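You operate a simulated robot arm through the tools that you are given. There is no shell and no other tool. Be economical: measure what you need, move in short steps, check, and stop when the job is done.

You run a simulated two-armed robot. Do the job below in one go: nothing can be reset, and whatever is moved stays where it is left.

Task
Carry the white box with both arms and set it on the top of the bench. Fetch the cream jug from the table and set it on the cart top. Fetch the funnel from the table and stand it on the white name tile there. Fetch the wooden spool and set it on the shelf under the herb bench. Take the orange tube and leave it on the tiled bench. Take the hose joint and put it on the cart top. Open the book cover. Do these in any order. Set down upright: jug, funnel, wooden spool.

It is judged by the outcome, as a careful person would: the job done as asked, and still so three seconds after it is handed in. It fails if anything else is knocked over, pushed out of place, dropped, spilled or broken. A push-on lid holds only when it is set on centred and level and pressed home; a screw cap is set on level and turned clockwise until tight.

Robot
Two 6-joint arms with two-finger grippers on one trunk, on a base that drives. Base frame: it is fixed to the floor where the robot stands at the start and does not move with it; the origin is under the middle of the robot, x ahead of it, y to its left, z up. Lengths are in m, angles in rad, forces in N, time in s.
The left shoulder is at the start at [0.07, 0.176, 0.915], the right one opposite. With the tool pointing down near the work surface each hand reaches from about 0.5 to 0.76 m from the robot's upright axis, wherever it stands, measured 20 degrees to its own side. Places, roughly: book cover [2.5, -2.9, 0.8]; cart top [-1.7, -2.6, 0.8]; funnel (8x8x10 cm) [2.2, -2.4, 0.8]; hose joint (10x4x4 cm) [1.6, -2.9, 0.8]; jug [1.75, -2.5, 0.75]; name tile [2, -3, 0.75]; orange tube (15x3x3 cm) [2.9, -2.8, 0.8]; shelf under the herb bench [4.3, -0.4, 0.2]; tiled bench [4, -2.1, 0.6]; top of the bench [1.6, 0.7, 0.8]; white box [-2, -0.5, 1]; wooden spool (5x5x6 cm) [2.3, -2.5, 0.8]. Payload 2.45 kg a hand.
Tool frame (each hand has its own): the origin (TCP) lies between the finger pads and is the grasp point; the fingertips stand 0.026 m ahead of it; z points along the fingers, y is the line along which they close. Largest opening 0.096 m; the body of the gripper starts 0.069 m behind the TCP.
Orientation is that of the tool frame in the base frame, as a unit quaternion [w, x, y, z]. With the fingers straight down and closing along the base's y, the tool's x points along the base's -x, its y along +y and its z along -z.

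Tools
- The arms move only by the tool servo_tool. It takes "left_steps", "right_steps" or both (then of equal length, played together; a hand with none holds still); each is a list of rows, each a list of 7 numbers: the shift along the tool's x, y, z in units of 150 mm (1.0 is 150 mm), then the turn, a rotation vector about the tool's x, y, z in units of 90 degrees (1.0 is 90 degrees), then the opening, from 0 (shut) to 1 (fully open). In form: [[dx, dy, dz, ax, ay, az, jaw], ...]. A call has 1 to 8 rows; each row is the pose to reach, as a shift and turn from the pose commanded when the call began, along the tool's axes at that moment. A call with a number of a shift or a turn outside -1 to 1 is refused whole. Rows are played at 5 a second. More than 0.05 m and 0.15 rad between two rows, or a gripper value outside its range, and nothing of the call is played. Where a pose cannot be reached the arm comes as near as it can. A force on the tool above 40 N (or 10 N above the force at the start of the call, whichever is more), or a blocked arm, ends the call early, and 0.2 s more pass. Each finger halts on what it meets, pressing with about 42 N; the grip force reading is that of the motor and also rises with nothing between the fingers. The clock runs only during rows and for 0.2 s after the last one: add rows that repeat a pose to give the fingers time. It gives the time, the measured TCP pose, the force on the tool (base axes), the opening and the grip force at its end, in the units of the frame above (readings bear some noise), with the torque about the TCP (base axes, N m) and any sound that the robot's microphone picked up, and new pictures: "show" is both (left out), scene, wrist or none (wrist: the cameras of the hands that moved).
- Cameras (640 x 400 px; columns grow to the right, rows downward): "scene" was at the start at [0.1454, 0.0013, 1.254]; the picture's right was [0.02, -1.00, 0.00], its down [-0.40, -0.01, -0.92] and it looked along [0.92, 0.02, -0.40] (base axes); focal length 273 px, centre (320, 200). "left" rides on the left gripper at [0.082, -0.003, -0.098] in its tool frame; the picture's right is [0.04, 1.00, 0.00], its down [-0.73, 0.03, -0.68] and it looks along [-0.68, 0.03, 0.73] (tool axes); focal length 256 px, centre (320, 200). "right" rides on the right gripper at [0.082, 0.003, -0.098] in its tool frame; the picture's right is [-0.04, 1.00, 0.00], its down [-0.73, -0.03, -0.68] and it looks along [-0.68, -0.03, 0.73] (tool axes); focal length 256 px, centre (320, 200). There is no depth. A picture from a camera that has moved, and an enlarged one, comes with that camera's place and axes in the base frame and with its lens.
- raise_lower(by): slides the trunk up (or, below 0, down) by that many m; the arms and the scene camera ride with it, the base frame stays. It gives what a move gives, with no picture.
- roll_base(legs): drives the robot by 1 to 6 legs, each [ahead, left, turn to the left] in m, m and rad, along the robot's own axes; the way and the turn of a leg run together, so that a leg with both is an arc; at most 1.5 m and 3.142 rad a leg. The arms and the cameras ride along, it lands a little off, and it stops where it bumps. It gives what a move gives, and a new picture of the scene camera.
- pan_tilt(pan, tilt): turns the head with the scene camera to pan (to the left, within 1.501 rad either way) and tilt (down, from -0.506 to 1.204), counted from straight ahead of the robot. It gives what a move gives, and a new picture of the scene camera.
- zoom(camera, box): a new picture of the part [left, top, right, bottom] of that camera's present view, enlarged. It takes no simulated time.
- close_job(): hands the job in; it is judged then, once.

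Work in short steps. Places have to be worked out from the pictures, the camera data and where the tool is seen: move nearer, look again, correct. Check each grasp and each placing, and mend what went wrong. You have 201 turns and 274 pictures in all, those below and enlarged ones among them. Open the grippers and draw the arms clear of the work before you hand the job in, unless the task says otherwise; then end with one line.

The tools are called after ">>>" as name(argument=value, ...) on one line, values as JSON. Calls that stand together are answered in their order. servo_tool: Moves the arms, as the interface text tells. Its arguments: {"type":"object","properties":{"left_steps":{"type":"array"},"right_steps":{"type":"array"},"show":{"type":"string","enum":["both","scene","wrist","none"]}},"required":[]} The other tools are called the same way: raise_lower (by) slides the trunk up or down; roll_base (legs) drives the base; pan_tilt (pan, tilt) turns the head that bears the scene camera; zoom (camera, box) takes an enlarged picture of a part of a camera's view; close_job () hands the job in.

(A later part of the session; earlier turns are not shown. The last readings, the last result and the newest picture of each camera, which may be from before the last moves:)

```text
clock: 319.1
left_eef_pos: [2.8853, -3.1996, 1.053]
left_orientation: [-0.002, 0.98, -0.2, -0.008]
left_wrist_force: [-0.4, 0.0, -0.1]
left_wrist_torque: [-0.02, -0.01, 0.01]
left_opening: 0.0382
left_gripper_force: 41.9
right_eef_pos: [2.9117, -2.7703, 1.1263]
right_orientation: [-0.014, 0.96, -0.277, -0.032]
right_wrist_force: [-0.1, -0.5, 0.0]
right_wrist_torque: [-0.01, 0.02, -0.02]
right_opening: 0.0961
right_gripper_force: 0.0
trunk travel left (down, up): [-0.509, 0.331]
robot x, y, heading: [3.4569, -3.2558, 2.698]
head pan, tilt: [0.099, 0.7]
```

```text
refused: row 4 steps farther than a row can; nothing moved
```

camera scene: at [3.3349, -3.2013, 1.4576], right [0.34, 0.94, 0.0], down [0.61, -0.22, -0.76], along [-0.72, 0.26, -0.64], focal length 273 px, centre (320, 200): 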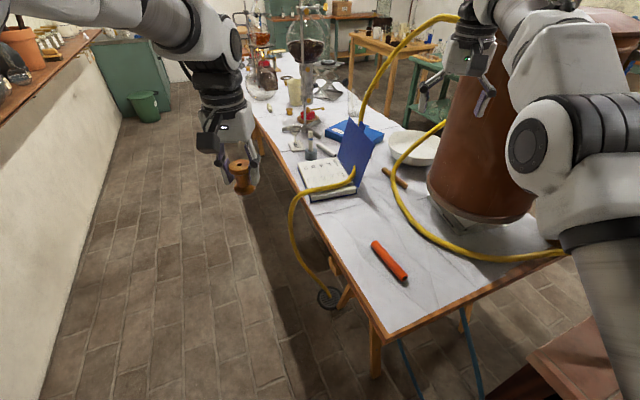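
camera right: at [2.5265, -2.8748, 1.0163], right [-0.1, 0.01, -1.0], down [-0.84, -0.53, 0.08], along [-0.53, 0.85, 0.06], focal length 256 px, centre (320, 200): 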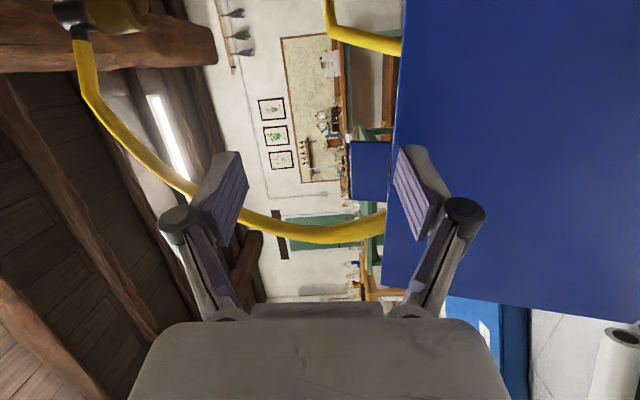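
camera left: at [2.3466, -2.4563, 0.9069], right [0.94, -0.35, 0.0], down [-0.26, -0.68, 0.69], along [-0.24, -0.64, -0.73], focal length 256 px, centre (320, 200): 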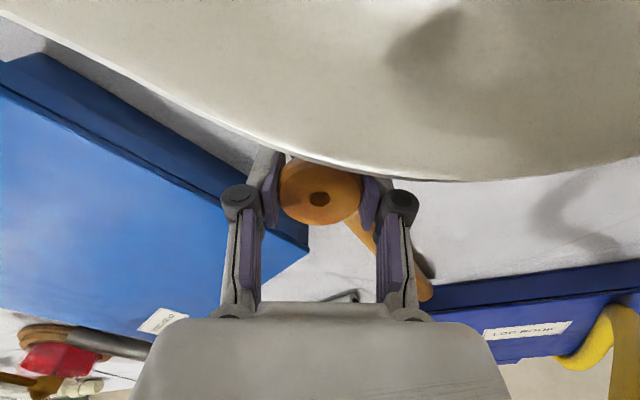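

>>> servo_tool(right_steps=[[0.03, 0.05, 0.15, -0.004, 0.006, -0.06, 1], [0.06, 0.1, 0.3, -0.008, 0.012, -0.12, 1], [0.09, 0.15, 0.45, -0.011, 0.019, -0.18, 1], [0.12, 0.2, 0.6, -0.014, 0.025, -0.24, 1], [0.155, 0.25, 0.75, -0.017, 0.031, -0.3, 0.7], [0.187, 0.308, 0.9, -0.02, 0.037, -0.36, 0.7]], show="wrist")

```text
clock: 320.5
left_eef_pos: [2.885, -3.1978, 1.0525]
left_orientation: [-0.004, 0.98, -0.2, -0.008]
left_wrist_force: [-0.5, -0.5, -0.6]
left_wrist_torque: [0.02, -0.01, 0.03]
left_opening: 0.0384
left_gripper_force: 42.0
right_eef_pos: [2.903, -2.8171, 0.9864]
right_orientation: [0.0, 1.0, 0.004, -0.002]
right_wrist_force: [0.5, 0.5, -0.4]
right_wrist_torque: [0.0, 0.0, 0.0]
right_opening: 0.0672
right_gripper_force: 0.0
trunk travel left (down, up): [-0.509, 0.331]
robot x, y, heading: [3.4602, -3.2523, 2.698]
head pan, tilt: [0.099, 0.7]
camera right: at [2.9852, -2.8203, 1.0863], right [-0.03, -1.0, 0.0], down [-0.73, 0.02, 0.68], along [-0.68, 0.02, -0.73], focal length 256 px, centre (320, 200)
```

right: 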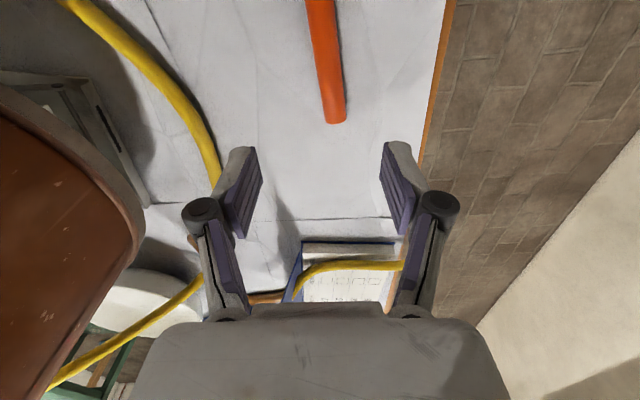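

Tube centre ≈(2.91,-2.826). Lower the trunk 0.1 and then descend the last 10 cm.

>>> raise_lower(by=-0.1)

>>> servo_tool(right_steps=[[0.03, 0.03, 0.2, 0, 0, 0, 0.7], [0.047, 0.06, 0.4, 0, 0, -0.06, 0.7], [0.047, 0.06, 0.55, 0, 0, -0.06, 0.7], [0.047, 0.06, 0.67, 0, 0, -0.06, 0.7]], show="wrist")

```text
clock: 321.9
left_eef_pos: [2.886, -3.1983, 0.9526]
left_orientation: [-0.002, 0.98, -0.2, -0.008]
left_wrist_force: [0.5, 0.4, 0.4]
left_wrist_torque: [0.0, 0.03, 0.02]
left_opening: 0.038
left_gripper_force: 42.0
right_eef_pos: [2.9035, -2.8173, 0.8875]
right_orientation: [0.0, 1.0, 0.002, -0.004]
right_wrist_force: [0.3, -0.6, 0.0]
right_wrist_torque: [-0.03, 0.02, -0.05]
right_opening: 0.0671
right_gripper_force: 0.0
trunk travel left (down, up): [-0.409, 0.431]
robot x, y, heading: [3.458, -3.2538, 2.696]
head pan, tilt: [0.099, 0.7]
```

```text
clock: 322.9
left_eef_pos: [2.8859, -3.1983, 0.9528]
left_orientation: [-0.002, 0.98, -0.2, -0.008]
left_wrist_force: [0.5, 0.7, -0.7]
left_wrist_torque: [-0.01, 0.0, 0.02]
left_opening: 0.0382
left_gripper_force: 42.3
right_eef_pos: [2.9105, -2.8279, 0.7858]
right_orientation: [-0.001, 0.999, 0.05, -0.003]
right_wrist_force: [-0.7, -0.7, 0.3]
right_wrist_torque: [-0.01, -0.03, 0.02]
right_opening: 0.067
right_gripper_force: 0.0
trunk travel left (down, up): [-0.409, 0.431]
robot x, y, heading: [3.4627, -3.2492, 2.696]
head pan, tilt: [0.099, 0.7]
camera right: at [2.9922, -2.8219, 0.8857], right [0.06, -1.0, 0.0], down [-0.73, -0.04, 0.68], along [-0.68, -0.04, -0.73], focal length 256 px, centre (320, 200)
```

right: 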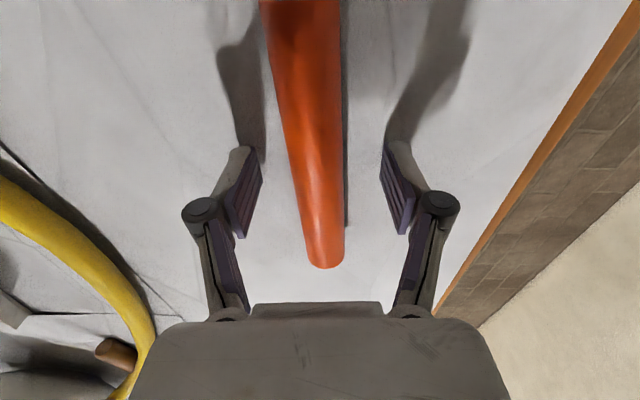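

Tube between the pads. Close and lift.

>>> servo_tool(right_steps=[[0, 0, 0, 0, 0, 0, 0.1], [0, 0, 0, 0, 0, 0, 0.1], [0, 0, 0, 0, 0, 0, 0.1], [0, 0, -0.2, 0, 0, 0, 0.1], [0, 0, -0.45, 0, 0, 0, 0.1], [0, 0, -0.7, 0, 0, 0, 0.1], [0, 0, -0.95, 0, 0, 0, 0.1]], show="wrist")

>>> raise_lower(by=0.15)

```text
clock: 324.5
left_eef_pos: [2.8858, -3.1981, 0.9535]
left_orientation: [-0.002, 0.98, -0.2, -0.008]
left_wrist_force: [-0.3, 0.9, 0.3]
left_wrist_torque: [-0.02, 0.0, -0.02]
left_opening: 0.0385
left_gripper_force: 42.1
right_eef_pos: [2.9113, -2.8272, 0.9309]
right_orientation: [0.0, 0.999, 0.05, -0.003]
right_wrist_force: [0.7, -0.3, 0.0]
right_wrist_torque: [0.0, 0.01, 0.02]
right_opening: 0.0242
right_gripper_force: 42.5
trunk travel left (down, up): [-0.409, 0.431]
robot x, y, heading: [3.4583, -3.2509, 2.696]
head pan, tilt: [0.099, 0.7]
camera right: at [2.9936, -2.8225, 1.0294], right [0.06, -1.0, 0.0], down [-0.73, -0.04, 0.68], along [-0.68, -0.04, -0.73], focal length 256 px, centre (320, 200)
```

right: 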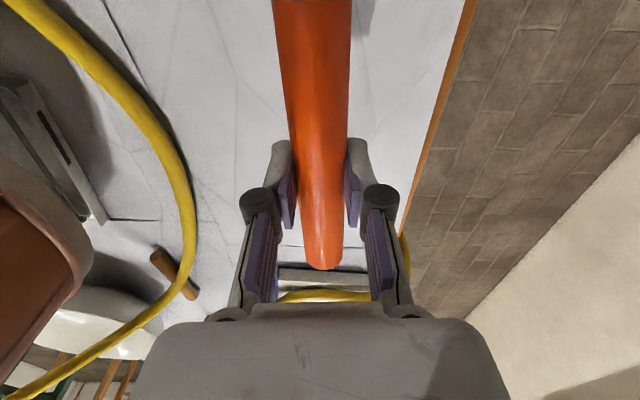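

```text
clock: 326.2
left_eef_pos: [2.8842, -3.1983, 1.1019]
left_orientation: [-0.002, 0.98, -0.2, -0.007]
left_wrist_force: [0.3, -0.6, -0.1]
left_wrist_torque: [0.03, -0.01, 0.0]
left_opening: 0.0384
left_gripper_force: 42.0
right_eef_pos: [2.9114, -2.827, 1.0787]
right_orientation: [-0.001, 0.999, 0.05, -0.002]
right_wrist_force: [0.3, 0.0, -0.3]
right_wrist_torque: [0.01, 0.02, -0.03]
right_opening: 0.0242
right_gripper_force: 42.1
trunk travel left (down, up): [-0.559, 0.281]
robot x, y, heading: [3.4593, -3.2503, 2.698]
head pan, tilt: [0.099, 0.7]
```

Tube held. Turn right to face the tiled bench from the south and look.

>>> roll_base(legs=[[0, 0, -1.127]])

```text
clock: 329.5
left_eef_pos: [3.265, -2.7104, 1.104]
left_orientation: [-0.006, 0.719, -0.695, -0.004]
left_wrist_force: [0.2, 0.4, -0.7]
left_wrist_torque: [0.01, -0.01, -0.01]
left_opening: 0.0379
left_gripper_force: 41.9
right_eef_pos: [3.6131, -2.5764, 1.078]
right_orientation: [-0.002, 0.869, -0.496, -0.002]
right_wrist_force: [-0.5, -1.4, -1.1]
right_wrist_torque: [-0.02, -0.03, 0.03]
right_opening: 0.0242
right_gripper_force: 42.2
trunk travel left (down, up): [-0.559, 0.281]
robot x, y, heading: [3.4545, -3.2482, 1.563]
head pan, tilt: [0.099, 0.7]
camera scene: at [3.4536, -3.1167, 1.3876], right [1.0, 0.09, 0.0], down [0.06, -0.64, -0.76], along [-0.07, 0.76, -0.64], focal length 273 px, centre (320, 200)
```

scene: 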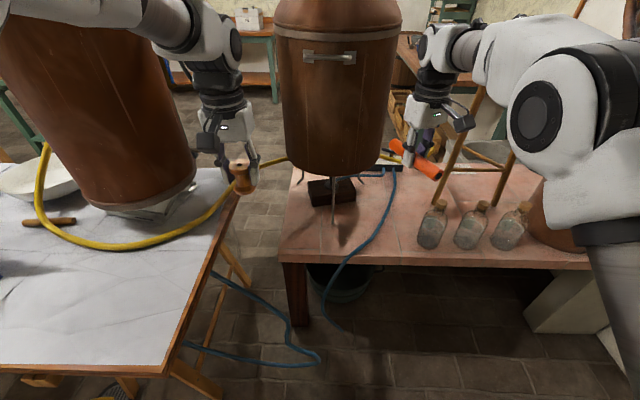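

Free spot between the blue hose and the bottles: ≈(3.685,-2.41), tube laid north–south. I move ahead 0.2 m, lower the trunk and align.

>>> roll_base(legs=[[0.2, 0, 0]])

>>> raise_lower(by=-0.25)

>>> servo_tool(right_steps=[[0.1, -0.07, 0, 0, 0, 0.085, 0.1], [0.2, -0.14, 0, 0, 0, 0.17, 0.1], [0.3, -0.21, 0, 0, 0, 0.255, 0.1], [0.44, -0.3, 0, 0, 0, 0.34, 0.1], [0.44, -0.3, 0.1, 0, 0, 0.34, 0.1]], show="both")

```text
clock: 331.1
left_eef_pos: [3.2661, -2.5085, 1.1026]
left_orientation: [-0.007, 0.719, -0.695, -0.004]
left_wrist_force: [-0.3, 0.2, 0.5]
left_wrist_torque: [0.01, 0.01, -0.02]
left_opening: 0.0384
left_gripper_force: 42.1
right_eef_pos: [3.614, -2.3761, 1.0793]
right_orientation: [-0.002, 0.869, -0.496, -0.001]
right_wrist_force: [-0.1, 0.0, -0.4]
right_wrist_torque: [-0.03, -0.03, 0.0]
right_opening: 0.024
right_gripper_force: 42.4
trunk travel left (down, up): [-0.559, 0.281]
robot x, y, heading: [3.4589, -3.0494, 1.561]
head pan, tilt: [0.099, 0.7]
camera scene: at [3.4551, -2.9156, 1.3876], right [1.0, 0.09, 0.0], down [0.06, -0.64, -0.76], along [-0.07, 0.76, -0.64], focal length 273 px, centre (320, 200)
```

scene: 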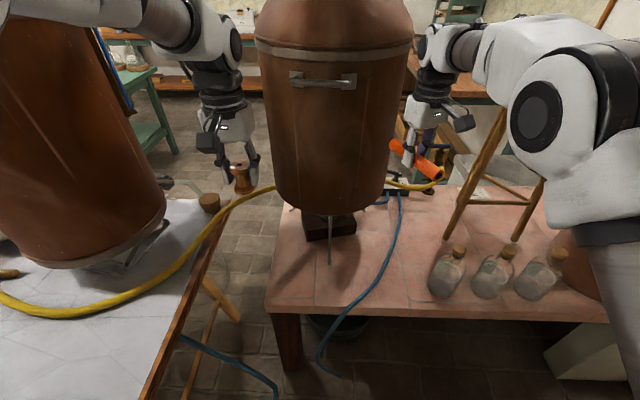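

```text
clock: 333.6
left_eef_pos: [3.2673, -2.5093, 0.8535]
left_orientation: [-0.006, 0.719, -0.695, -0.005]
left_wrist_force: [-0.3, 0.1, -0.6]
left_wrist_torque: [-0.01, 0.01, 0.01]
left_opening: 0.0384
left_gripper_force: 41.9
right_eef_pos: [3.6141, -2.376, 0.8304]
right_orientation: [-0.003, 0.869, -0.495, -0.002]
right_wrist_force: [-0.4, -0.7, -0.4]
right_wrist_torque: [-0.01, 0.0, 0.0]
right_opening: 0.0243
right_gripper_force: 42.2
trunk travel left (down, up): [-0.309, 0.531]
robot x, y, heading: [3.4586, -3.049, 1.564]
head pan, tilt: [0.099, 0.7]
```

```text
clock: 334.8
left_eef_pos: [3.2659, -2.5093, 0.8521]
left_orientation: [-0.006, 0.719, -0.695, -0.005]
left_wrist_force: [-0.5, 0.7, -0.1]
left_wrist_torque: [0.0, 0.02, 0.03]
left_opening: 0.0381
left_gripper_force: 42.1
right_eef_pos: [3.6879, -2.4079, 0.8149]
right_orientation: [0.001, -0.707, 0.707, 0.002]
right_wrist_force: [0.4, 0.2, -0.6]
right_wrist_torque: [-0.06, 0.01, -0.03]
right_opening: 0.024
right_gripper_force: 42.1
trunk travel left (down, up): [-0.309, 0.531]
robot x, y, heading: [3.4611, -3.0482, 1.562]
head pan, tilt: [0.099, 0.7]
camera scene: at [3.4549, -2.9152, 1.1375], right [1.0, 0.09, 0.0], down [0.06, -0.64, -0.76], along [-0.07, 0.76, -0.64], focal length 273 px, centre (320, 200)
camera right: at [3.6837, -2.4904, 0.9135], right [-1.0, 0.04, 0.0], down [0.03, 0.73, 0.68], along [0.03, 0.68, -0.73], focal length 256 px, centre (320, 200)
```

scene: 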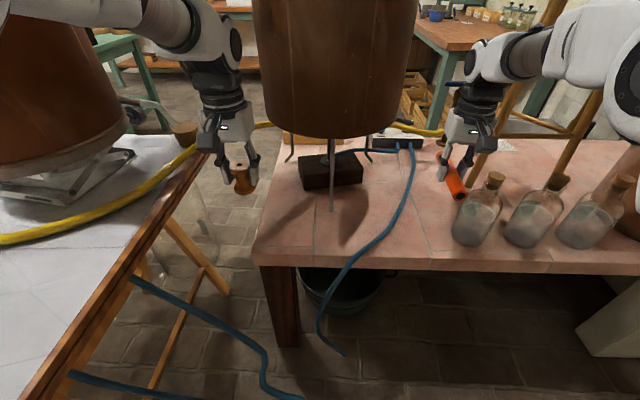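
right: 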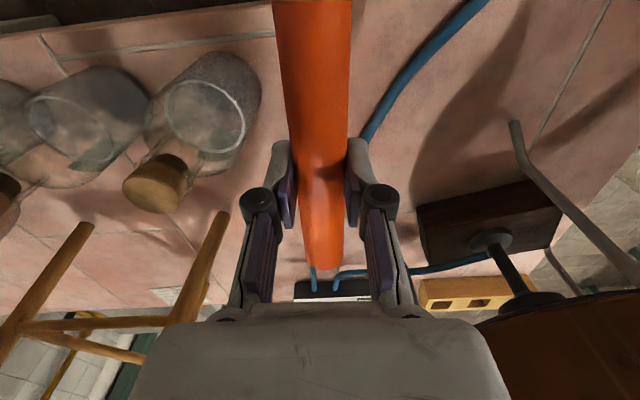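

Clear on both sides. Descend 11 cm, then feel for the surface.

>>> servo_tool(right_steps=[[0, 0, 0.2, 0, 0, 0, 0.1], [0, 0, 0.4, 0, 0, 0, 0.1], [0, 0, 0.6, 0, 0, 0, 0.1], [0, 0, 0.75, 0, 0, 0, 0.1]], show="wrist")

```text
clock: 335.8
left_eef_pos: [3.2669, -2.5094, 0.8525]
left_orientation: [-0.006, 0.718, -0.696, -0.005]
left_wrist_force: [0.2, 0.5, -1.6]
left_wrist_torque: [0.03, -0.01, 0.0]
left_opening: 0.0382
left_gripper_force: 41.8
right_eef_pos: [3.6862, -2.4083, 0.701]
right_orientation: [-0.001, 0.707, -0.707, -0.002]
right_wrist_force: [-0.2, 0.3, -0.3]
right_wrist_torque: [0.0, 0.0, 0.0]
right_opening: 0.0245
right_gripper_force: 42.1
trunk travel left (down, up): [-0.309, 0.531]
robot x, y, heading: [3.458, -3.0484, 1.566]
head pan, tilt: [0.099, 0.7]
camera right: at [3.6835, -2.4901, 0.8006], right [-1.0, 0.04, 0.0], down [0.03, 0.73, 0.68], along [0.03, 0.68, -0.73], focal length 256 px, centre (320, 200)
```

right: 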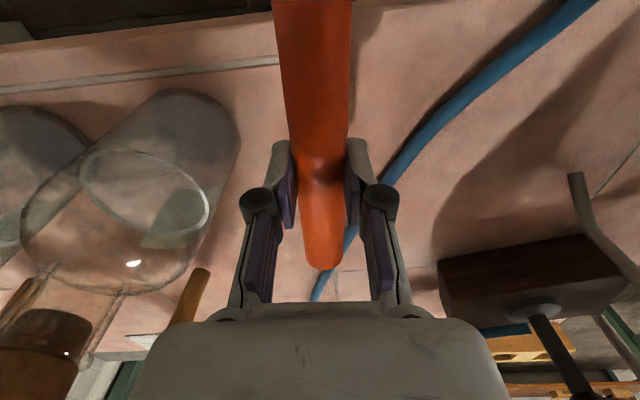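

The hose passes just NW; I shift 7 mm east and go down slowly.

>>> servo_tool(right_steps=[[0, -0.045, 0.1, 0, 0, 0, 0.1], [0, -0.045, 0.2, 0, 0, 0, 0.1], [0, -0.045, 0.25, 0, 0, 0, 0.1], [0, -0.045, 0.28, 0, 0, 0, 0.1], [0, -0.045, 0.3, 0, 0, 0, 0.1]], show="none")

```text
clock: 337.0
left_eef_pos: [3.2666, -2.5101, 0.8525]
left_orientation: [-0.006, 0.718, -0.696, -0.005]
left_wrist_force: [0.8, -0.2, -0.2]
left_wrist_torque: [0.0, 0.02, 0.03]
left_opening: 0.0383
left_gripper_force: 42.0
right_eef_pos: [3.6924, -2.4084, 0.6563]
right_orientation: [-0.001, 0.707, -0.707, -0.002]
right_wrist_force: [-1.4, 0.0, -0.4]
right_wrist_torque: [-0.02, -0.04, -0.01]
right_opening: 0.0242
right_gripper_force: 41.5
trunk travel left (down, up): [-0.309, 0.531]
robot x, y, heading: [3.4622, -3.0529, 1.556]
head pan, tilt: [0.099, 0.7]
```

>>> servo_tool(right_steps=[[0, 0, 0.025, 0, 0, 0, 0.1], [0, 0, 0.05, 0, 0, 0, 0.1], [0, 0, 0.075, 0, 0, 0, 0.1], [0, 0, 0.1, 0, 0, 0, 0.1], [0, 0, 0.12, 0, 0, 0, 0.1]], show="wrist")

```text
clock: 338.2
left_eef_pos: [3.2669, -2.5089, 0.8527]
left_orientation: [-0.006, 0.719, -0.695, -0.005]
left_wrist_force: [0.8, -0.9, -0.3]
left_wrist_torque: [-0.02, 0.01, 0.03]
left_opening: 0.0383
left_gripper_force: 41.4
right_eef_pos: [3.6924, -2.4078, 0.6386]
right_orientation: [-0.001, 0.707, -0.707, -0.002]
right_wrist_force: [0.0, 1.0, -0.2]
right_wrist_torque: [-0.02, 0.02, 0.0]
right_opening: 0.024
right_gripper_force: 42.7
trunk travel left (down, up): [-0.309, 0.531]
robot x, y, heading: [3.459, -3.0469, 1.559]
head pan, tilt: [0.099, 0.7]
camera right: at [3.6897, -2.4906, 0.7379], right [-1.0, 0.04, 0.0], down [0.03, 0.73, 0.68], along [0.03, 0.68, -0.73], focal length 256 px, centre (320, 200)
```

right: 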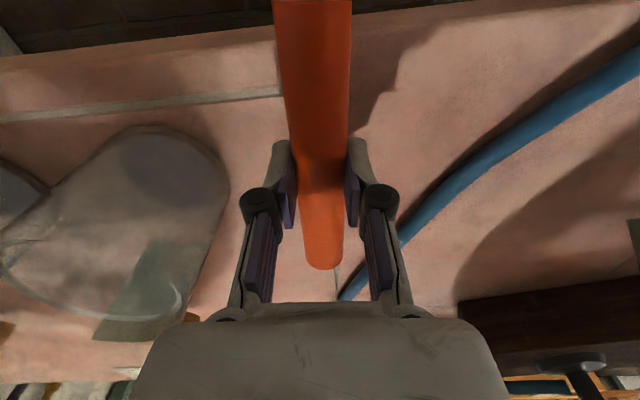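

The bench top is lower (≈0.57) and its edge at y≈-2.46; I shift 4.5 cm north and continue down.

>>> servo_tool(right_steps=[[-0.15, 0, 0, 0, 0, 0, 0.1], [-0.3, 0, 0, 0, 0, 0, 0.1], [-0.3, 0, 0.07, 0, 0, 0, 0.1], [-0.3, 0, 0.14, 0, 0, 0, 0.1], [-0.3, 0, 0.18, 0, 0, 0, 0.1], [-0.3, 0, 0.22, 0, 0, 0, 0.1]], show="none")

>>> servo_tool(right_steps=[[0, 0, 0.02, 0, 0, 0, 0.1], [0, 0, 0.04, 0, 0, 0, 0.1], [0, 0, 0.06, 0, 0, 0, 0.1], [0, 0, 0.08, 0, 0, 0, 0.1]], show="wrist")

```text
clock: 339.6
left_eef_pos: [3.2659, -2.5118, 0.8564]
left_orientation: [-0.008, 0.719, -0.695, -0.005]
left_wrist_force: [0.0, 0.0, -0.1]
left_wrist_torque: [-0.01, -0.01, 0.01]
left_opening: 0.038
left_gripper_force: 41.5
right_eef_pos: [3.6921, -2.3636, 0.6123]
right_orientation: [0.004, -0.707, 0.707, 0.005]
right_wrist_force: [2.4, -1.8, 28.4]
right_wrist_torque: [-1.3, -0.14, 0.03]
right_opening: 0.0243
right_gripper_force: 42.0
trunk travel left (down, up): [-0.309, 0.531]
robot x, y, heading: [3.4552, -3.0547, 1.56]
head pan, tilt: [0.099, 0.7]
```

```text
clock: 340.0
left_eef_pos: [3.2671, -2.5116, 0.8547]
left_orientation: [-0.007, 0.719, -0.695, -0.005]
left_wrist_force: [-0.2, 0.5, 0.8]
left_wrist_torque: [0.01, -0.01, 0.01]
left_opening: 0.0385
left_gripper_force: 41.3
right_eef_pos: [3.6923, -2.3624, 0.6111]
right_orientation: [0.007, -0.707, 0.707, 0.006]
right_wrist_force: [-0.1, -7.6, 21.6]
right_wrist_torque: [-1.18, -0.07, -0.06]
right_opening: 0.0237
right_gripper_force: 41.7
trunk travel left (down, up): [-0.309, 0.531]
robot x, y, heading: [3.4607, -3.0515, 1.563]
head pan, tilt: [0.099, 0.7]
stopped in row 1 (right hand): the force on the tool passed its limit at 43 N (the readings are from after the stop); the commanded pose is now the measured one
camera right: at [3.6893, -2.4461, 0.7098], right [-1.0, 0.04, 0.0], down [0.03, 0.72, 0.69], along [0.03, 0.69, -0.72], focal length 256 px, centre (320, 200)
```

right: 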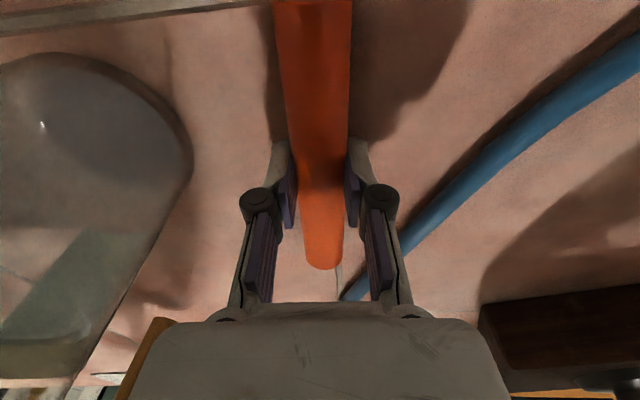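

In contact. I relieve by 2 mm, open, and lift away.

>>> servo_tool(right_steps=[[0, 0, -0.015, 0, 0, 0, 0.1], [0, 0, -0.015, 0, 0, 0, 0.3], [0, 0, -0.015, 0, 0, 0, 0.5], [0, 0, -0.015, 0, 0, 0, 0.55], [0, 0, -0.25, 0, 0, 0, 0.55], [0, 0, -0.5, 0, 0, 0, 0.55], [0, 0, -0.75, 0, 0, 0, 0.55], [0, 0, -1.0, 0, 0, 0, 0.55]], show="wrist")

```text
clock: 341.8
left_eef_pos: [3.2676, -2.5084, 0.8527]
left_orientation: [-0.006, 0.719, -0.695, -0.005]
left_wrist_force: [0.1, 0.5, 0.1]
left_wrist_torque: [0.05, 0.01, 0.0]
left_opening: 0.0381
left_gripper_force: 42.0
right_eef_pos: [3.6936, -2.3649, 0.7584]
right_orientation: [-0.004, 0.707, -0.707, -0.004]
right_wrist_force: [-0.4, 0.7, 0.7]
right_wrist_torque: [-0.01, 0.0, 0.02]
right_opening: 0.0529
right_gripper_force: 0.0
trunk travel left (down, up): [-0.309, 0.531]
robot x, y, heading: [3.4591, -3.0527, 1.564]
head pan, tilt: [0.099, 0.7]
camera right: at [3.6901, -2.447, 0.8568], right [-1.0, 0.04, 0.0], down [0.03, 0.72, 0.69], along [0.03, 0.69, -0.73], focal length 256 px, centre (320, 200)
```

right: 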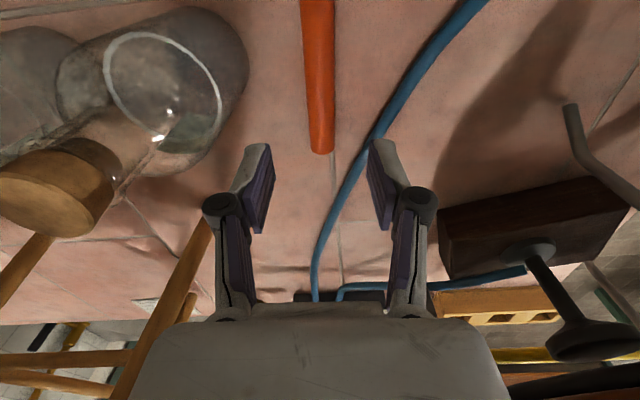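

Tube lies on the bench. I raise up, back off and check it.

>>> raise_lower(by=0.35)

>>> roll_base(legs=[[-0.35, 0, 0]])

>>> zoom(camera="scene", box=[300, 150, 460, 250])

```text
clock: 345.2
left_eef_pos: [3.2676, -2.508, 1.2026]
left_orientation: [-0.006, 0.719, -0.695, -0.005]
left_wrist_force: [0.2, 0.1, -0.7]
left_wrist_torque: [0.0, -0.02, 0.08]
left_opening: 0.0382
left_gripper_force: 42.2
right_eef_pos: [3.693, -2.3641, 1.1068]
right_orientation: [0.003, -0.707, 0.707, 0.005]
right_wrist_force: [-0.1, 0.6, -0.6]
right_wrist_torque: [-0.01, 0.02, 0.04]
right_opening: 0.0528
right_gripper_force: 0.1
trunk travel left (down, up): [-0.659, 0.181]
robot x, y, heading: [3.4595, -3.0511, 1.569]
head pan, tilt: [0.099, 0.7]
```

```text
clock: 347.5
left_eef_pos: [3.2636, -2.855, 1.2035]
left_orientation: [-0.005, 0.719, -0.695, -0.005]
left_wrist_force: [0.0, 0.8, 0.1]
left_wrist_torque: [-0.01, 0.01, -0.01]
left_opening: 0.0382
left_gripper_force: 42.5
right_eef_pos: [3.6893, -2.708, 1.1068]
right_orientation: [-0.004, 0.708, -0.706, -0.005]
right_wrist_force: [0.2, -0.2, -0.3]
right_wrist_torque: [0.02, -0.04, 0.03]
right_opening: 0.053
right_gripper_force: 0.0
trunk travel left (down, up): [-0.659, 0.181]
robot x, y, heading: [3.4615, -3.3966, 1.564]
head pan, tilt: [0.099, 0.7]
camera scene: at [3.4524, -3.2614, 1.4875], right [1.0, 0.09, 0.0], down [0.06, -0.64, -0.76], along [-0.07, 0.76, -0.64], focal length 273 px, centre (320, 200)
```

scene: 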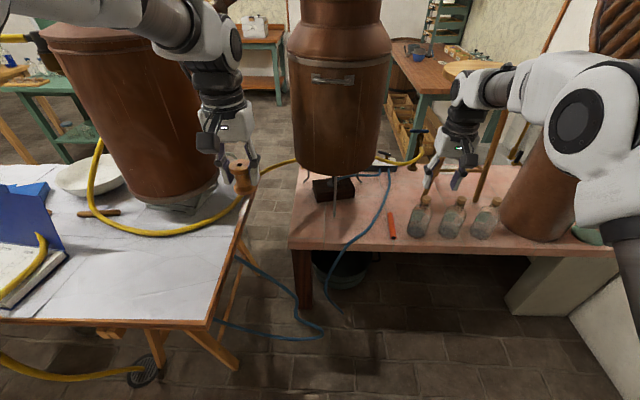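

```text
4.00 times, centred on (380, 200) of scene
camera zoom: at [3.4524, -3.2614, 1.4875], right [1.0, 0.09, 0.0], down [0.06, -0.64, -0.76], along [-0.07, 0.76, -0.64], focal length 1092 px, centre (80, 200)
```

zoom: 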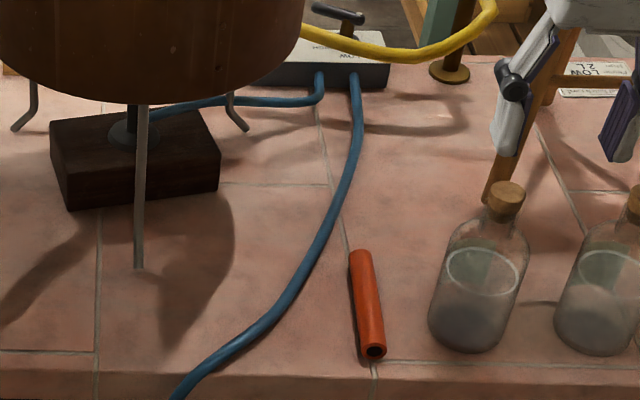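

Tube is fully on the tiled bench. Next the hose joint: I drive back west behind the table to x≈1.45.

>>> roll_base(legs=[[0, 0.6, 0], [-0.22, 0, 0], [0, 1.0, 0], [0, 0.41, 0]])

```text
clock: 359.2
left_eef_pos: [1.2405, -3.0528, 1.2035]
left_orientation: [-0.006, 0.717, -0.697, -0.005]
left_wrist_force: [0.2, 0.4, -0.5]
left_wrist_torque: [0.0, -0.01, 0.03]
left_opening: 0.0381
left_gripper_force: 41.9
right_eef_pos: [1.6688, -2.9112, 1.1064]
right_orientation: [0.004, -0.705, 0.71, 0.005]
right_wrist_force: [-0.1, 0.1, 0.4]
right_wrist_torque: [0.02, -0.02, 0.01]
right_opening: 0.0528
right_gripper_force: 0.1
trunk travel left (down, up): [-0.659, 0.181]
robot x, y, heading: [1.43, -3.5953, 1.554]
head pan, tilt: [0.099, 0.7]
camera scene: at [1.4259, -3.4613, 1.4876], right [1.0, 0.08, 0.0], down [0.05, -0.64, -0.76], along [-0.06, 0.76, -0.64], focal length 273 px, centre (320, 200)
```

scene: 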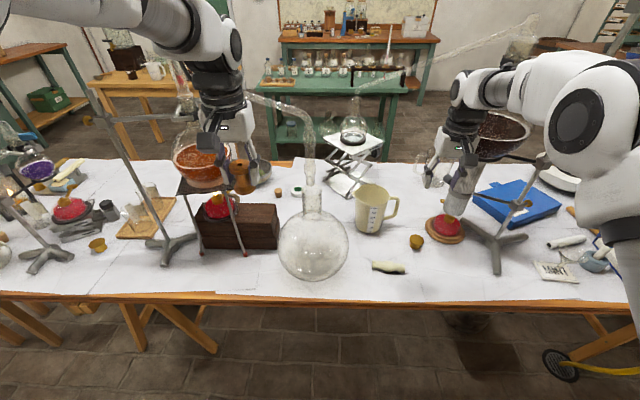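

Hose joint at ≈(1.6,-2.924), lying along x. I turn the right hand 90° (camera to the east) while moving over it.

>>> servo_tool(right_steps=[[0.015, 0.07, 0.05, 0, 0, -0.08, 0.8], [0.03, 0.15, 0.1, 0, 0, -0.165, 0.8], [0.045, 0.23, 0.15, 0, 0, -0.25, 0.8], [0.06, 0.31, 0.2, 0, 0, -0.335, 0.8], [0.075, 0.39, 0.25, 0, 0, -0.42, 0.8], [0.087, 0.459, 0.3, 0, 0, -0.5, 0.8]], show="none")

>>> servo_tool(right_steps=[[0, 0, 0.08, 0, 0, -0.08, 0.8], [0, 0, 0.16, 0, 0, -0.165, 0.8], [0, 0, 0.24, 0, 0, -0.25, 0.8], [0, 0, 0.32, 0, 0, -0.335, 0.8], [0, 0, 0.4, 0, 0, -0.42, 0.8], [0, 0, 0.5, 0, 0, -0.5, 0.8]], show="wrist")

```text
clock: 360.6
left_eef_pos: [1.2395, -3.0534, 1.2029]
left_orientation: [-0.007, 0.716, -0.698, -0.003]
left_wrist_force: [0.3, -0.4, -0.6]
left_wrist_torque: [-0.01, 0.0, 0.0]
left_opening: 0.0381
left_gripper_force: 42.1
right_eef_pos: [1.5988, -2.9229, 1.0617]
right_orientation: [-0.005, 0.923, -0.385, -0.003]
right_wrist_force: [0.0, 0.2, -0.1]
right_wrist_torque: [-0.01, 0.01, 0.02]
right_opening: 0.0769
right_gripper_force: 0.1
trunk travel left (down, up): [-0.659, 0.181]
robot x, y, heading: [1.4275, -3.5996, 1.558]
head pan, tilt: [0.099, 0.7]
```

```text
clock: 362.0
left_eef_pos: [1.2395, -3.0534, 1.2028]
left_orientation: [-0.006, 0.716, -0.698, -0.006]
left_wrist_force: [0.2, -0.2, 0.2]
left_wrist_torque: [-0.02, 0.0, 0.03]
left_opening: 0.0386
left_gripper_force: 42.2
right_eef_pos: [1.5976, -2.9212, 0.9877]
right_orientation: [-0.006, 1.0, -0.003, -0.001]
right_wrist_force: [0.2, -0.4, 1.3]
right_wrist_torque: [-0.03, -0.04, 0.03]
right_opening: 0.0766
right_gripper_force: 0.1
trunk travel left (down, up): [-0.659, 0.181]
robot x, y, heading: [1.4285, -3.5924, 1.552]
head pan, tilt: [0.099, 0.7]
camera right: at [1.6799, -2.9266, 1.0862], right [-0.05, -1.0, -0.01], down [-0.73, 0.03, 0.68], along [-0.68, 0.04, -0.73], focal length 256 px, centre (320, 200)
```

right: 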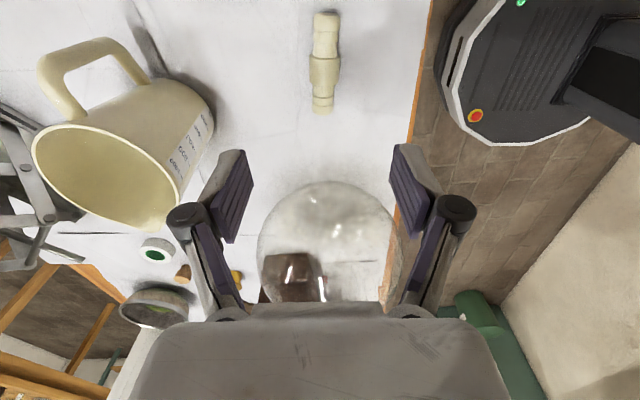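

Centred over the joint. Descend in two stages and grip.

>>> servo_tool(right_steps=[[0, 0.02, 0.25, 0, 0, 0, 0.7], [0, 0.02, 0.5, 0, 0, 0, 0.7], [0, 0.02, 0.75, 0, 0, 0, 0.7], [0, 0.02, 1.0, 0, 0, 0, 0.7]], show="none")

>>> servo_tool(right_steps=[[0, 0, 0.2, 0, 0, 0, 0.7], [0, 0, 0.36, 0, 0, 0, 0.7], [0, 0, 0.36, 0, 0, 0, 0.1], [0, 0, 0.36, 0, 0, 0, 0.1], [0, 0, 0.36, 0, 0, 0, 0.1]], show="wrist")

```text
clock: 363.0
left_eef_pos: [1.2404, -3.0518, 1.2024]
left_orientation: [-0.006, 0.716, -0.698, -0.004]
left_wrist_force: [-0.3, 0.3, -0.1]
left_wrist_torque: [0.01, 0.02, -0.01]
left_opening: 0.0381
left_gripper_force: 41.8
right_eef_pos: [1.5982, -2.9223, 0.8367]
right_orientation: [-0.006, 1.0, -0.004, 0.0]
right_wrist_force: [0.1, 0.3, 0.0]
right_wrist_torque: [-0.02, 0.02, 0.0]
right_opening: 0.0673
right_gripper_force: 0.1
trunk travel left (down, up): [-0.659, 0.181]
robot x, y, heading: [1.43, -3.5967, 1.552]
head pan, tilt: [0.099, 0.7]
```

```text
clock: 364.2
left_eef_pos: [1.2397, -3.0569, 1.2041]
left_orientation: [-0.008, 0.716, -0.698, -0.005]
left_wrist_force: [-0.9, 0.2, -0.2]
left_wrist_torque: [0.0, 0.03, 0.0]
left_opening: 0.0381
left_gripper_force: 41.6
right_eef_pos: [1.5991, -2.9245, 0.7855]
right_orientation: [-0.009, 1.0, -0.004, -0.001]
right_wrist_force: [1.2, -6.4, 20.5]
right_wrist_torque: [-0.52, -0.17, 0.02]
right_opening: 0.0295
right_gripper_force: 42.1
trunk travel left (down, up): [-0.659, 0.181]
robot x, y, heading: [1.4277, -3.5909, 1.551]
head pan, tilt: [0.099, 0.7]
camera right: at [1.679, -2.9307, 0.8861], right [-0.05, -1.0, -0.02], down [-0.73, 0.02, 0.68], along [-0.68, 0.04, -0.73], focal length 256 px, centre (320, 200)
```

right: 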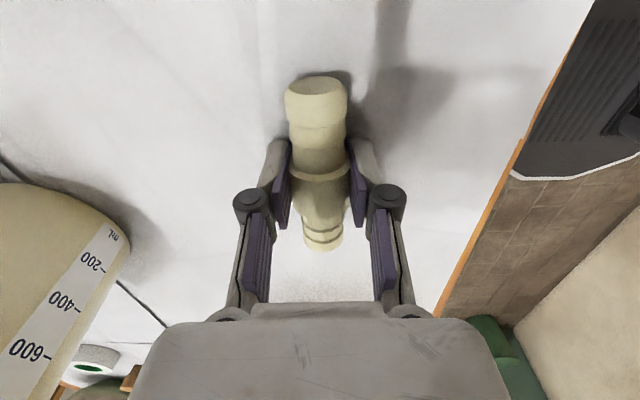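

Hose joint held. I lift, retract and raise, then drive west and round to face the cart.

>>> servo_tool(right_steps=[[0, 0, -0.2, 0, 0, 0, 0.1], [0, 0, -0.45, 0, 0, 0, 0.1], [0, 0.1, -0.7, 0, 0, 0, 0.1], [0, 0.3, -0.9, 0, 0, 0, 0.1], [0, 0.55, -1.0, 0, 0, 0, 0.1], [0, 0.8, -1.0, 0, 0, 0, 0.1]], show="none")

>>> raise_lower(by=0.17)

>>> roll_base(legs=[[0, 1.05, 0], [0, 1.05, 0], [1.0, 0, 0], [0, 0, 1.58]])

```text
clock: 365.6
left_eef_pos: [1.2404, -3.0543, 1.2023]
left_orientation: [-0.006, 0.716, -0.698, -0.005]
left_wrist_force: [0.0, -1.8, -0.3]
left_wrist_torque: [-0.01, -0.03, -0.02]
left_opening: 0.0382
left_gripper_force: 41.9
right_eef_pos: [1.5963, -3.0444, 0.932]
right_orientation: [-0.007, 1.0, -0.003, -0.001]
right_wrist_force: [0.6, 0.1, -0.2]
right_wrist_torque: [0.01, 0.04, 0.01]
right_opening: 0.0293
right_gripper_force: 42.3
trunk travel left (down, up): [-0.659, 0.181]
robot x, y, heading: [1.4258, -3.5977, 1.551]
head pan, tilt: [0.099, 0.7]
```

```text
clock: 367.5
left_eef_pos: [1.2404, -3.0526, 1.373]
left_orientation: [-0.006, 0.716, -0.698, -0.005]
left_wrist_force: [0.4, -0.2, -1.2]
left_wrist_torque: [-0.01, 0.01, -0.01]
left_opening: 0.038
left_gripper_force: 42.4
right_eef_pos: [1.5976, -3.0434, 1.1016]
right_orientation: [-0.006, 1.0, -0.003, 0.0]
right_wrist_force: [-0.1, 0.3, -0.1]
right_wrist_torque: [0.01, 0.03, -0.01]
right_opening: 0.0297
right_gripper_force: 42.6
trunk travel left (down, up): [-0.829, 0.011]
robot x, y, heading: [1.4291, -3.5948, 1.551]
head pan, tilt: [0.099, 0.7]
```

```text
clock: 386.5
left_eef_pos: [-1.1889, -2.7553, 1.3735]
left_orientation: [-0.001, 1.0, 0.014, -0.007]
left_wrist_force: [0.6, -0.3, -0.3]
left_wrist_torque: [0.0, -0.01, 0.0]
left_opening: 0.038
left_gripper_force: 41.9
right_eef_pos: [-1.1972, -2.399, 1.1009]
right_orientation: [-0.004, 0.71, 0.705, -0.005]
right_wrist_force: [0.3, 0.5, -0.2]
right_wrist_torque: [0.01, -0.01, -0.02]
right_opening: 0.0294
right_gripper_force: 41.6
trunk travel left (down, up): [-0.829, 0.011]
robot x, y, heading: [-0.6482, -2.5646, 3.123]
head pan, tilt: [0.099, 0.7]
camera scene: at [-0.7778, -2.573, 1.6576], right [-0.08, 1.0, 0.0], down [0.64, 0.05, -0.76], along [-0.76, -0.06, -0.64], focal length 273 px, centre (320, 200)
```

scene: 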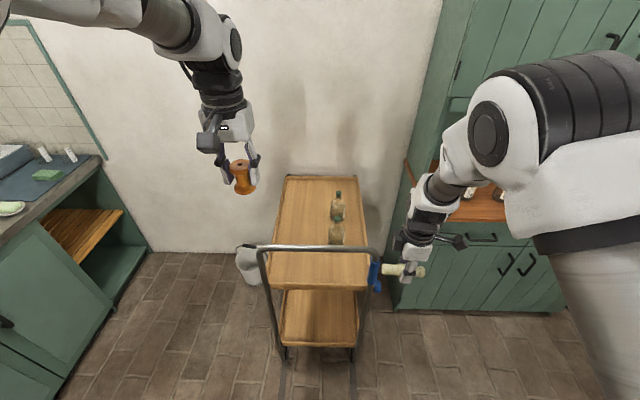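

The cart has its handle on this side; I'll serve it from its north side instead. I turn to face south and move to (-1.28,-1.93).

>>> roll_base(legs=[[0, 0, 1.588], [-0.62, 0, 0], [0, -0.63, 0]])

```text
clock: 396.9
left_eef_pos: [-1.0694, -2.4878, 1.3722]
left_orientation: [0.005, 0.687, 0.727, -0.007]
left_wrist_force: [0.7, -0.2, 0.0]
left_wrist_torque: [0.01, 0.0, 0.03]
left_opening: 0.0379
left_gripper_force: 41.9
right_eef_pos: [-1.4265, -2.5077, 1.1023]
right_orientation: [0.001, -0.012, 1.0, -0.006]
right_wrist_force: [-0.6, -0.3, -0.9]
right_wrist_torque: [0.0, 0.02, -0.01]
right_opening: 0.0295
right_gripper_force: 41.6
trunk travel left (down, up): [-0.829, 0.011]
robot x, y, heading: [-1.2762, -1.9503, -1.555]
head pan, tilt: [0.099, 0.7]
camera scene: at [-1.2609, -2.0862, 1.6576], right [-0.99, -0.11, 0.0], down [-0.07, 0.64, -0.76], along [0.09, -0.76, -0.64], focal length 273 px, centre (320, 200)
```

scene: 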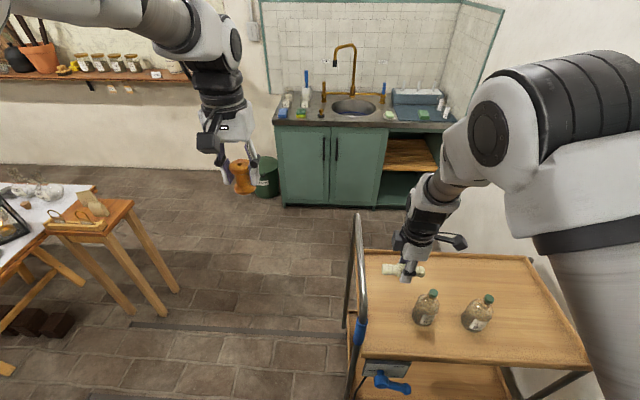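

Cart top free area: behind the two bottles. I move ahead 6 cm, lower the trunk and bring the joint over (-1.45,-2.70).

>>> roll_base(legs=[[0.06, 0, -0.016]])

>>> raise_lower(by=-0.17)

>>> servo_tool(right_steps=[[0.04, -0.22, 0, 0, 0, 0, 0.1], [0.08, -0.44, 0, 0, 0, 0, 0.1], [0.12, -0.66, 0, 0, 0, 0, 0.1], [0.178, -0.88, 0.1, 0, 0, 0, 0.1], [0.178, -0.88, 0.35, 0, 0, 0, 0.1]], show="both")

```text
clock: 397.9
left_eef_pos: [-1.079, -2.5416, 1.3779]
left_orientation: [0.008, 0.694, 0.72, -0.01]
left_wrist_force: [-0.1, 1.3, 0.7]
left_wrist_torque: [-0.11, -0.01, 0.04]
left_opening: 0.038
left_gripper_force: 42.6
right_eef_pos: [-1.436, -2.558, 1.107]
right_orientation: [0.001, -0.002, 1.0, -0.01]
right_wrist_force: [-0.2, 0.4, 0.1]
right_wrist_torque: [-0.08, 0.03, -0.01]
right_opening: 0.0294
right_gripper_force: 42.1
trunk travel left (down, up): [-0.829, 0.011]
robot x, y, heading: [-1.2758, -2.0076, -1.575]
head pan, tilt: [0.099, 0.7]
camera scene: at [-1.2642, -2.1336, 1.6588], right [-1.0, -0.1, 0.0], down [-0.06, 0.64, -0.77], along [0.07, -0.77, -0.64], focal length 273 px, centre (320, 200)
```

scene: 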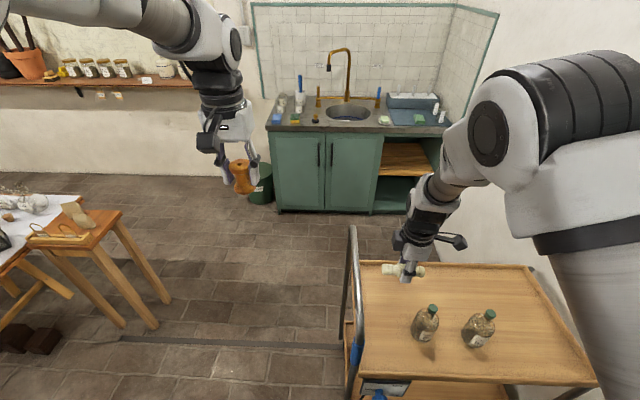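

```text
clock: 399.8
left_eef_pos: [-1.08, -2.5506, 1.2027]
left_orientation: [0.006, 0.693, 0.721, -0.006]
left_wrist_force: [0.2, 0.2, -1.1]
left_wrist_torque: [-0.01, -0.01, -0.01]
left_opening: 0.0384
left_gripper_force: 42.3
right_eef_pos: [-1.4362, -2.5648, 0.9318]
right_orientation: [0.001, -0.002, 1.0, -0.006]
right_wrist_force: [-0.9, 0.2, 0.1]
right_wrist_torque: [0.02, -0.02, 0.01]
right_opening: 0.0296
right_gripper_force: 42.0
trunk travel left (down, up): [-0.659, 0.181]
robot x, y, heading: [-1.2719, -2.0104, -1.57]
head pan, tilt: [0.099, 0.7]
```

```text
clock: 401.0
left_eef_pos: [-1.0794, -2.5504, 1.2019]
left_orientation: [0.005, 0.694, 0.72, -0.006]
left_wrist_force: [0.1, -0.2, -0.8]
left_wrist_torque: [-0.01, 0.04, 0.02]
left_opening: 0.038
left_gripper_force: 42.1
right_eef_pos: [-1.4626, -2.698, 0.8804]
right_orientation: [0.001, -0.003, 1.0, -0.006]
right_wrist_force: [-0.4, 0.2, 0.2]
right_wrist_torque: [-0.01, 0.01, -0.01]
right_opening: 0.0293
right_gripper_force: 41.7
trunk travel left (down, up): [-0.659, 0.181]
robot x, y, heading: [-1.2759, -2.0141, -1.579]
head pan, tilt: [0.099, 0.7]
camera scene: at [-1.2644, -2.1464, 1.4876], right [-1.0, -0.1, 0.0], down [-0.06, 0.64, -0.76], along [0.07, -0.76, -0.64], focal length 273 px, centre (320, 200)
camera right: at [-1.5439, -2.6941, 0.9804], right [0.04, 1.0, -0.01], down [0.73, -0.02, 0.68], along [0.68, -0.03, -0.73], focal length 256 px, centre (320, 200)
```

scene: 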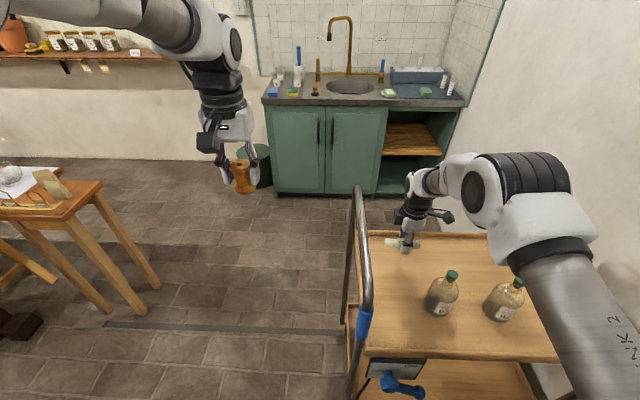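
right: 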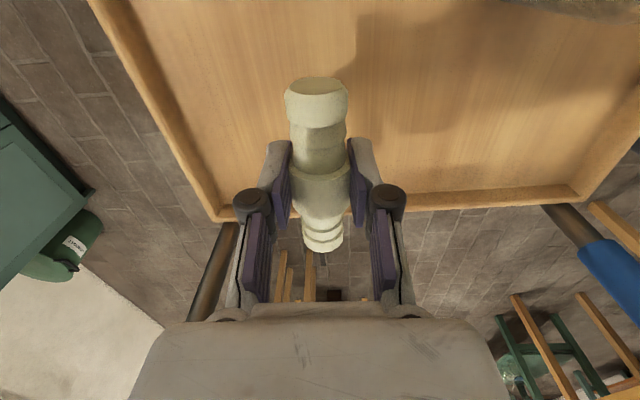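

Well inside the rim. I shift 3 cm further in and descend to touch.

>>> servo_tool(right_steps=[[0.2, 0, 0.12, 0, 0, 0, 0.1], [0.2, 0, 0.24, 0, 0, 0, 0.1], [0.2, 0, 0.28, 0, 0, 0, 0.1], [0.2, 0, 0.32, 0, 0, 0, 0.1], [0.2, 0, 0.35, 0, 0, 0, 0.1]], show="none")

>>> servo_tool(right_steps=[[0, 0, 0.025, 0, 0, 0, 0.1], [0, 0, 0.05, 0, 0, 0, 0.1], [0, 0, 0.075, 0, 0, 0, 0.1], [0, 0, 0.1, 0, 0, 0, 0.1], [0, 0, 0.125, 0, 0, 0, 0.1]], show="none")

```text
clock: 402.2
left_eef_pos: [-1.0788, -2.5517, 1.2029]
left_orientation: [0.004, 0.693, 0.721, -0.007]
left_wrist_force: [0.0, -0.7, -0.1]
left_wrist_torque: [-0.03, 0.02, 0.02]
left_opening: 0.0381
left_gripper_force: 41.6
right_eef_pos: [-1.4904, -2.6982, 0.8285]
right_orientation: [0.001, -0.003, 1.0, -0.006]
right_wrist_force: [-0.2, -0.4, -0.8]
right_wrist_torque: [0.03, 0.05, 0.0]
right_opening: 0.0295
right_gripper_force: 41.8
trunk travel left (down, up): [-0.659, 0.181]
robot x, y, heading: [-1.2748, -2.0103, -1.574]
head pan, tilt: [0.099, 0.7]
```

```text
clock: 403.4
left_eef_pos: [-1.0786, -2.5511, 1.2025]
left_orientation: [0.005, 0.693, 0.721, -0.006]
left_wrist_force: [0.0, -0.6, 0.0]
left_wrist_torque: [-0.02, 0.01, -0.02]
left_opening: 0.0381
left_gripper_force: 41.7
right_eef_pos: [-1.4914, -2.6993, 0.8094]
right_orientation: [0.001, -0.002, 1.0, -0.006]
right_wrist_force: [0.1, -0.3, -0.3]
right_wrist_torque: [0.03, 0.0, -0.01]
right_opening: 0.0295
right_gripper_force: 41.5
trunk travel left (down, up): [-0.659, 0.181]
robot x, y, heading: [-1.2728, -2.0119, -1.577]
head pan, tilt: [0.099, 0.7]
```

>>> servo_tool(right_steps=[[0, 0, 0.025, 0, 0, 0, 0.1], [0, 0, 0.05, 0, 0, 0, 0.1], [0, 0, 0.075, 0, 0, 0, 0.1], [0, 0, 0.1, 0, 0, 0, 0.1], [0, 0, 0.125, 0, 0, 0, 0.1], [0, 0, 0.15, 0, 0, 0, 0.1]], show="wrist")

```text
clock: 404.8
left_eef_pos: [-1.08, -2.5512, 1.2038]
left_orientation: [0.005, 0.693, 0.721, -0.006]
left_wrist_force: [-0.6, -0.3, -0.7]
left_wrist_torque: [0.06, -0.01, -0.03]
left_opening: 0.0381
left_gripper_force: 41.9
right_eef_pos: [-1.4923, -2.6985, 0.7872]
right_orientation: [0.001, -0.003, 1.0, -0.006]
right_wrist_force: [-0.9, 0.0, -0.2]
right_wrist_torque: [0.02, -0.04, -0.04]
right_opening: 0.0291
right_gripper_force: 42.3
trunk travel left (down, up): [-0.659, 0.181]
robot x, y, heading: [-1.2711, -2.0085, -1.575]
head pan, tilt: [0.099, 0.7]
camera right: at [-1.574, -2.6947, 0.8875], right [0.03, 1.0, -0.01], down [0.73, -0.02, 0.68], along [0.68, -0.03, -0.73], focal length 256 px, centre (320, 200)
```

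right: 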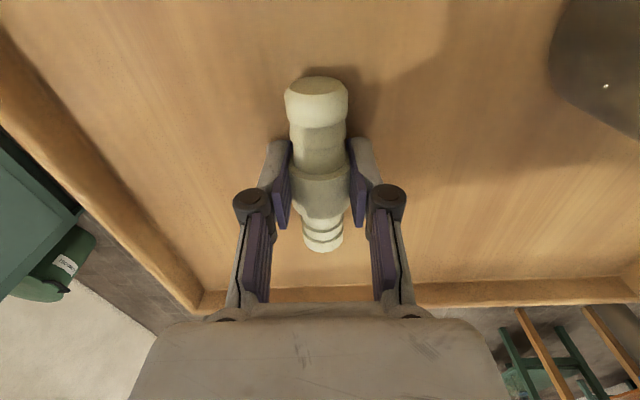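

Close to the surface; continue down.

>>> servo_tool(right_steps=[[0, 0, 0.03, 0, 0, 0, 0.1], [0, 0, 0.06, 0, 0, 0, 0.1], [0, 0, 0.085, 0, 0, 0, 0.1], [0, 0, 0.11, 0, 0, 0, 0.1]], show="none")

```text
clock: 405.5
left_eef_pos: [-1.0787, -2.5456, 1.2063]
left_orientation: [0.006, 0.693, 0.721, -0.008]
left_wrist_force: [0.0, 0.6, -1.0]
left_wrist_torque: [0.02, -0.04, 0.01]
left_opening: 0.0382
left_gripper_force: 42.2
right_eef_pos: [-1.4924, -2.6989, 0.7859]
right_orientation: [0.0, -0.003, 1.0, -0.012]
right_wrist_force: [-0.1, 12.9, 24.3]
right_wrist_torque: [0.75, 0.07, -0.05]
right_opening: 0.0293
right_gripper_force: 41.8
trunk travel left (down, up): [-0.659, 0.181]
robot x, y, heading: [-1.2765, -2.0103, -1.573]
head pan, tilt: [0.099, 0.7]
stopped in row 3 (right hand): the force on the tool passed its limit at 43 N (the readings are from after the stop); the commanded pose is now the measured one
```

Contact. I relieve slightly, open and lift.

>>> servo_tool(right_steps=[[0, 0, -0.01, 0, 0, 0, 0.1], [0, 0, -0.01, 0, 0, 0, 0.35], [0, 0, -0.01, 0, 0, 0, 0.6], [0, 0, -0.01, 0, 0, 0, 0.6], [0, 0, -0.25, 0, 0, 0, 0.6], [0, 0, -0.5, 0, 0, 0, 0.6], [0, 0, -0.75, 0, 0, 0, 0.6], [0, 0, -1.0, 0, 0, 0, 0.6]], show="wrist")

```text
clock: 407.3
left_eef_pos: [-1.0783, -2.5495, 1.204]
left_orientation: [0.005, 0.694, 0.72, -0.008]
left_wrist_force: [0.1, -0.3, -0.4]
left_wrist_torque: [-0.01, 0.02, -0.02]
left_opening: 0.0383
left_gripper_force: 42.0
right_eef_pos: [-1.4922, -2.697, 0.9334]
right_orientation: [0.001, -0.002, 1.0, -0.011]
right_wrist_force: [0.8, 0.2, 0.1]
right_wrist_torque: [0.0, -0.01, 0.01]
right_opening: 0.0577
right_gripper_force: 0.1
trunk travel left (down, up): [-0.659, 0.181]
robot x, y, heading: [-1.275, -2.0068, -1.574]
head pan, tilt: [0.099, 0.7]
camera right: at [-1.574, -2.6918, 1.0329], right [0.03, 1.0, -0.02], down [0.73, -0.01, 0.68], along [0.68, -0.04, -0.73], focal length 256 px, centre (320, 200)
```

right: 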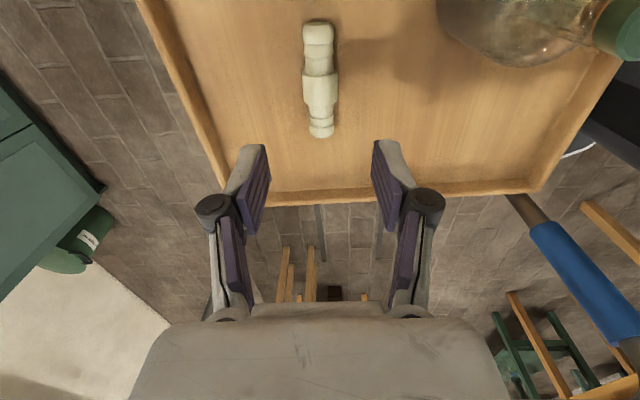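

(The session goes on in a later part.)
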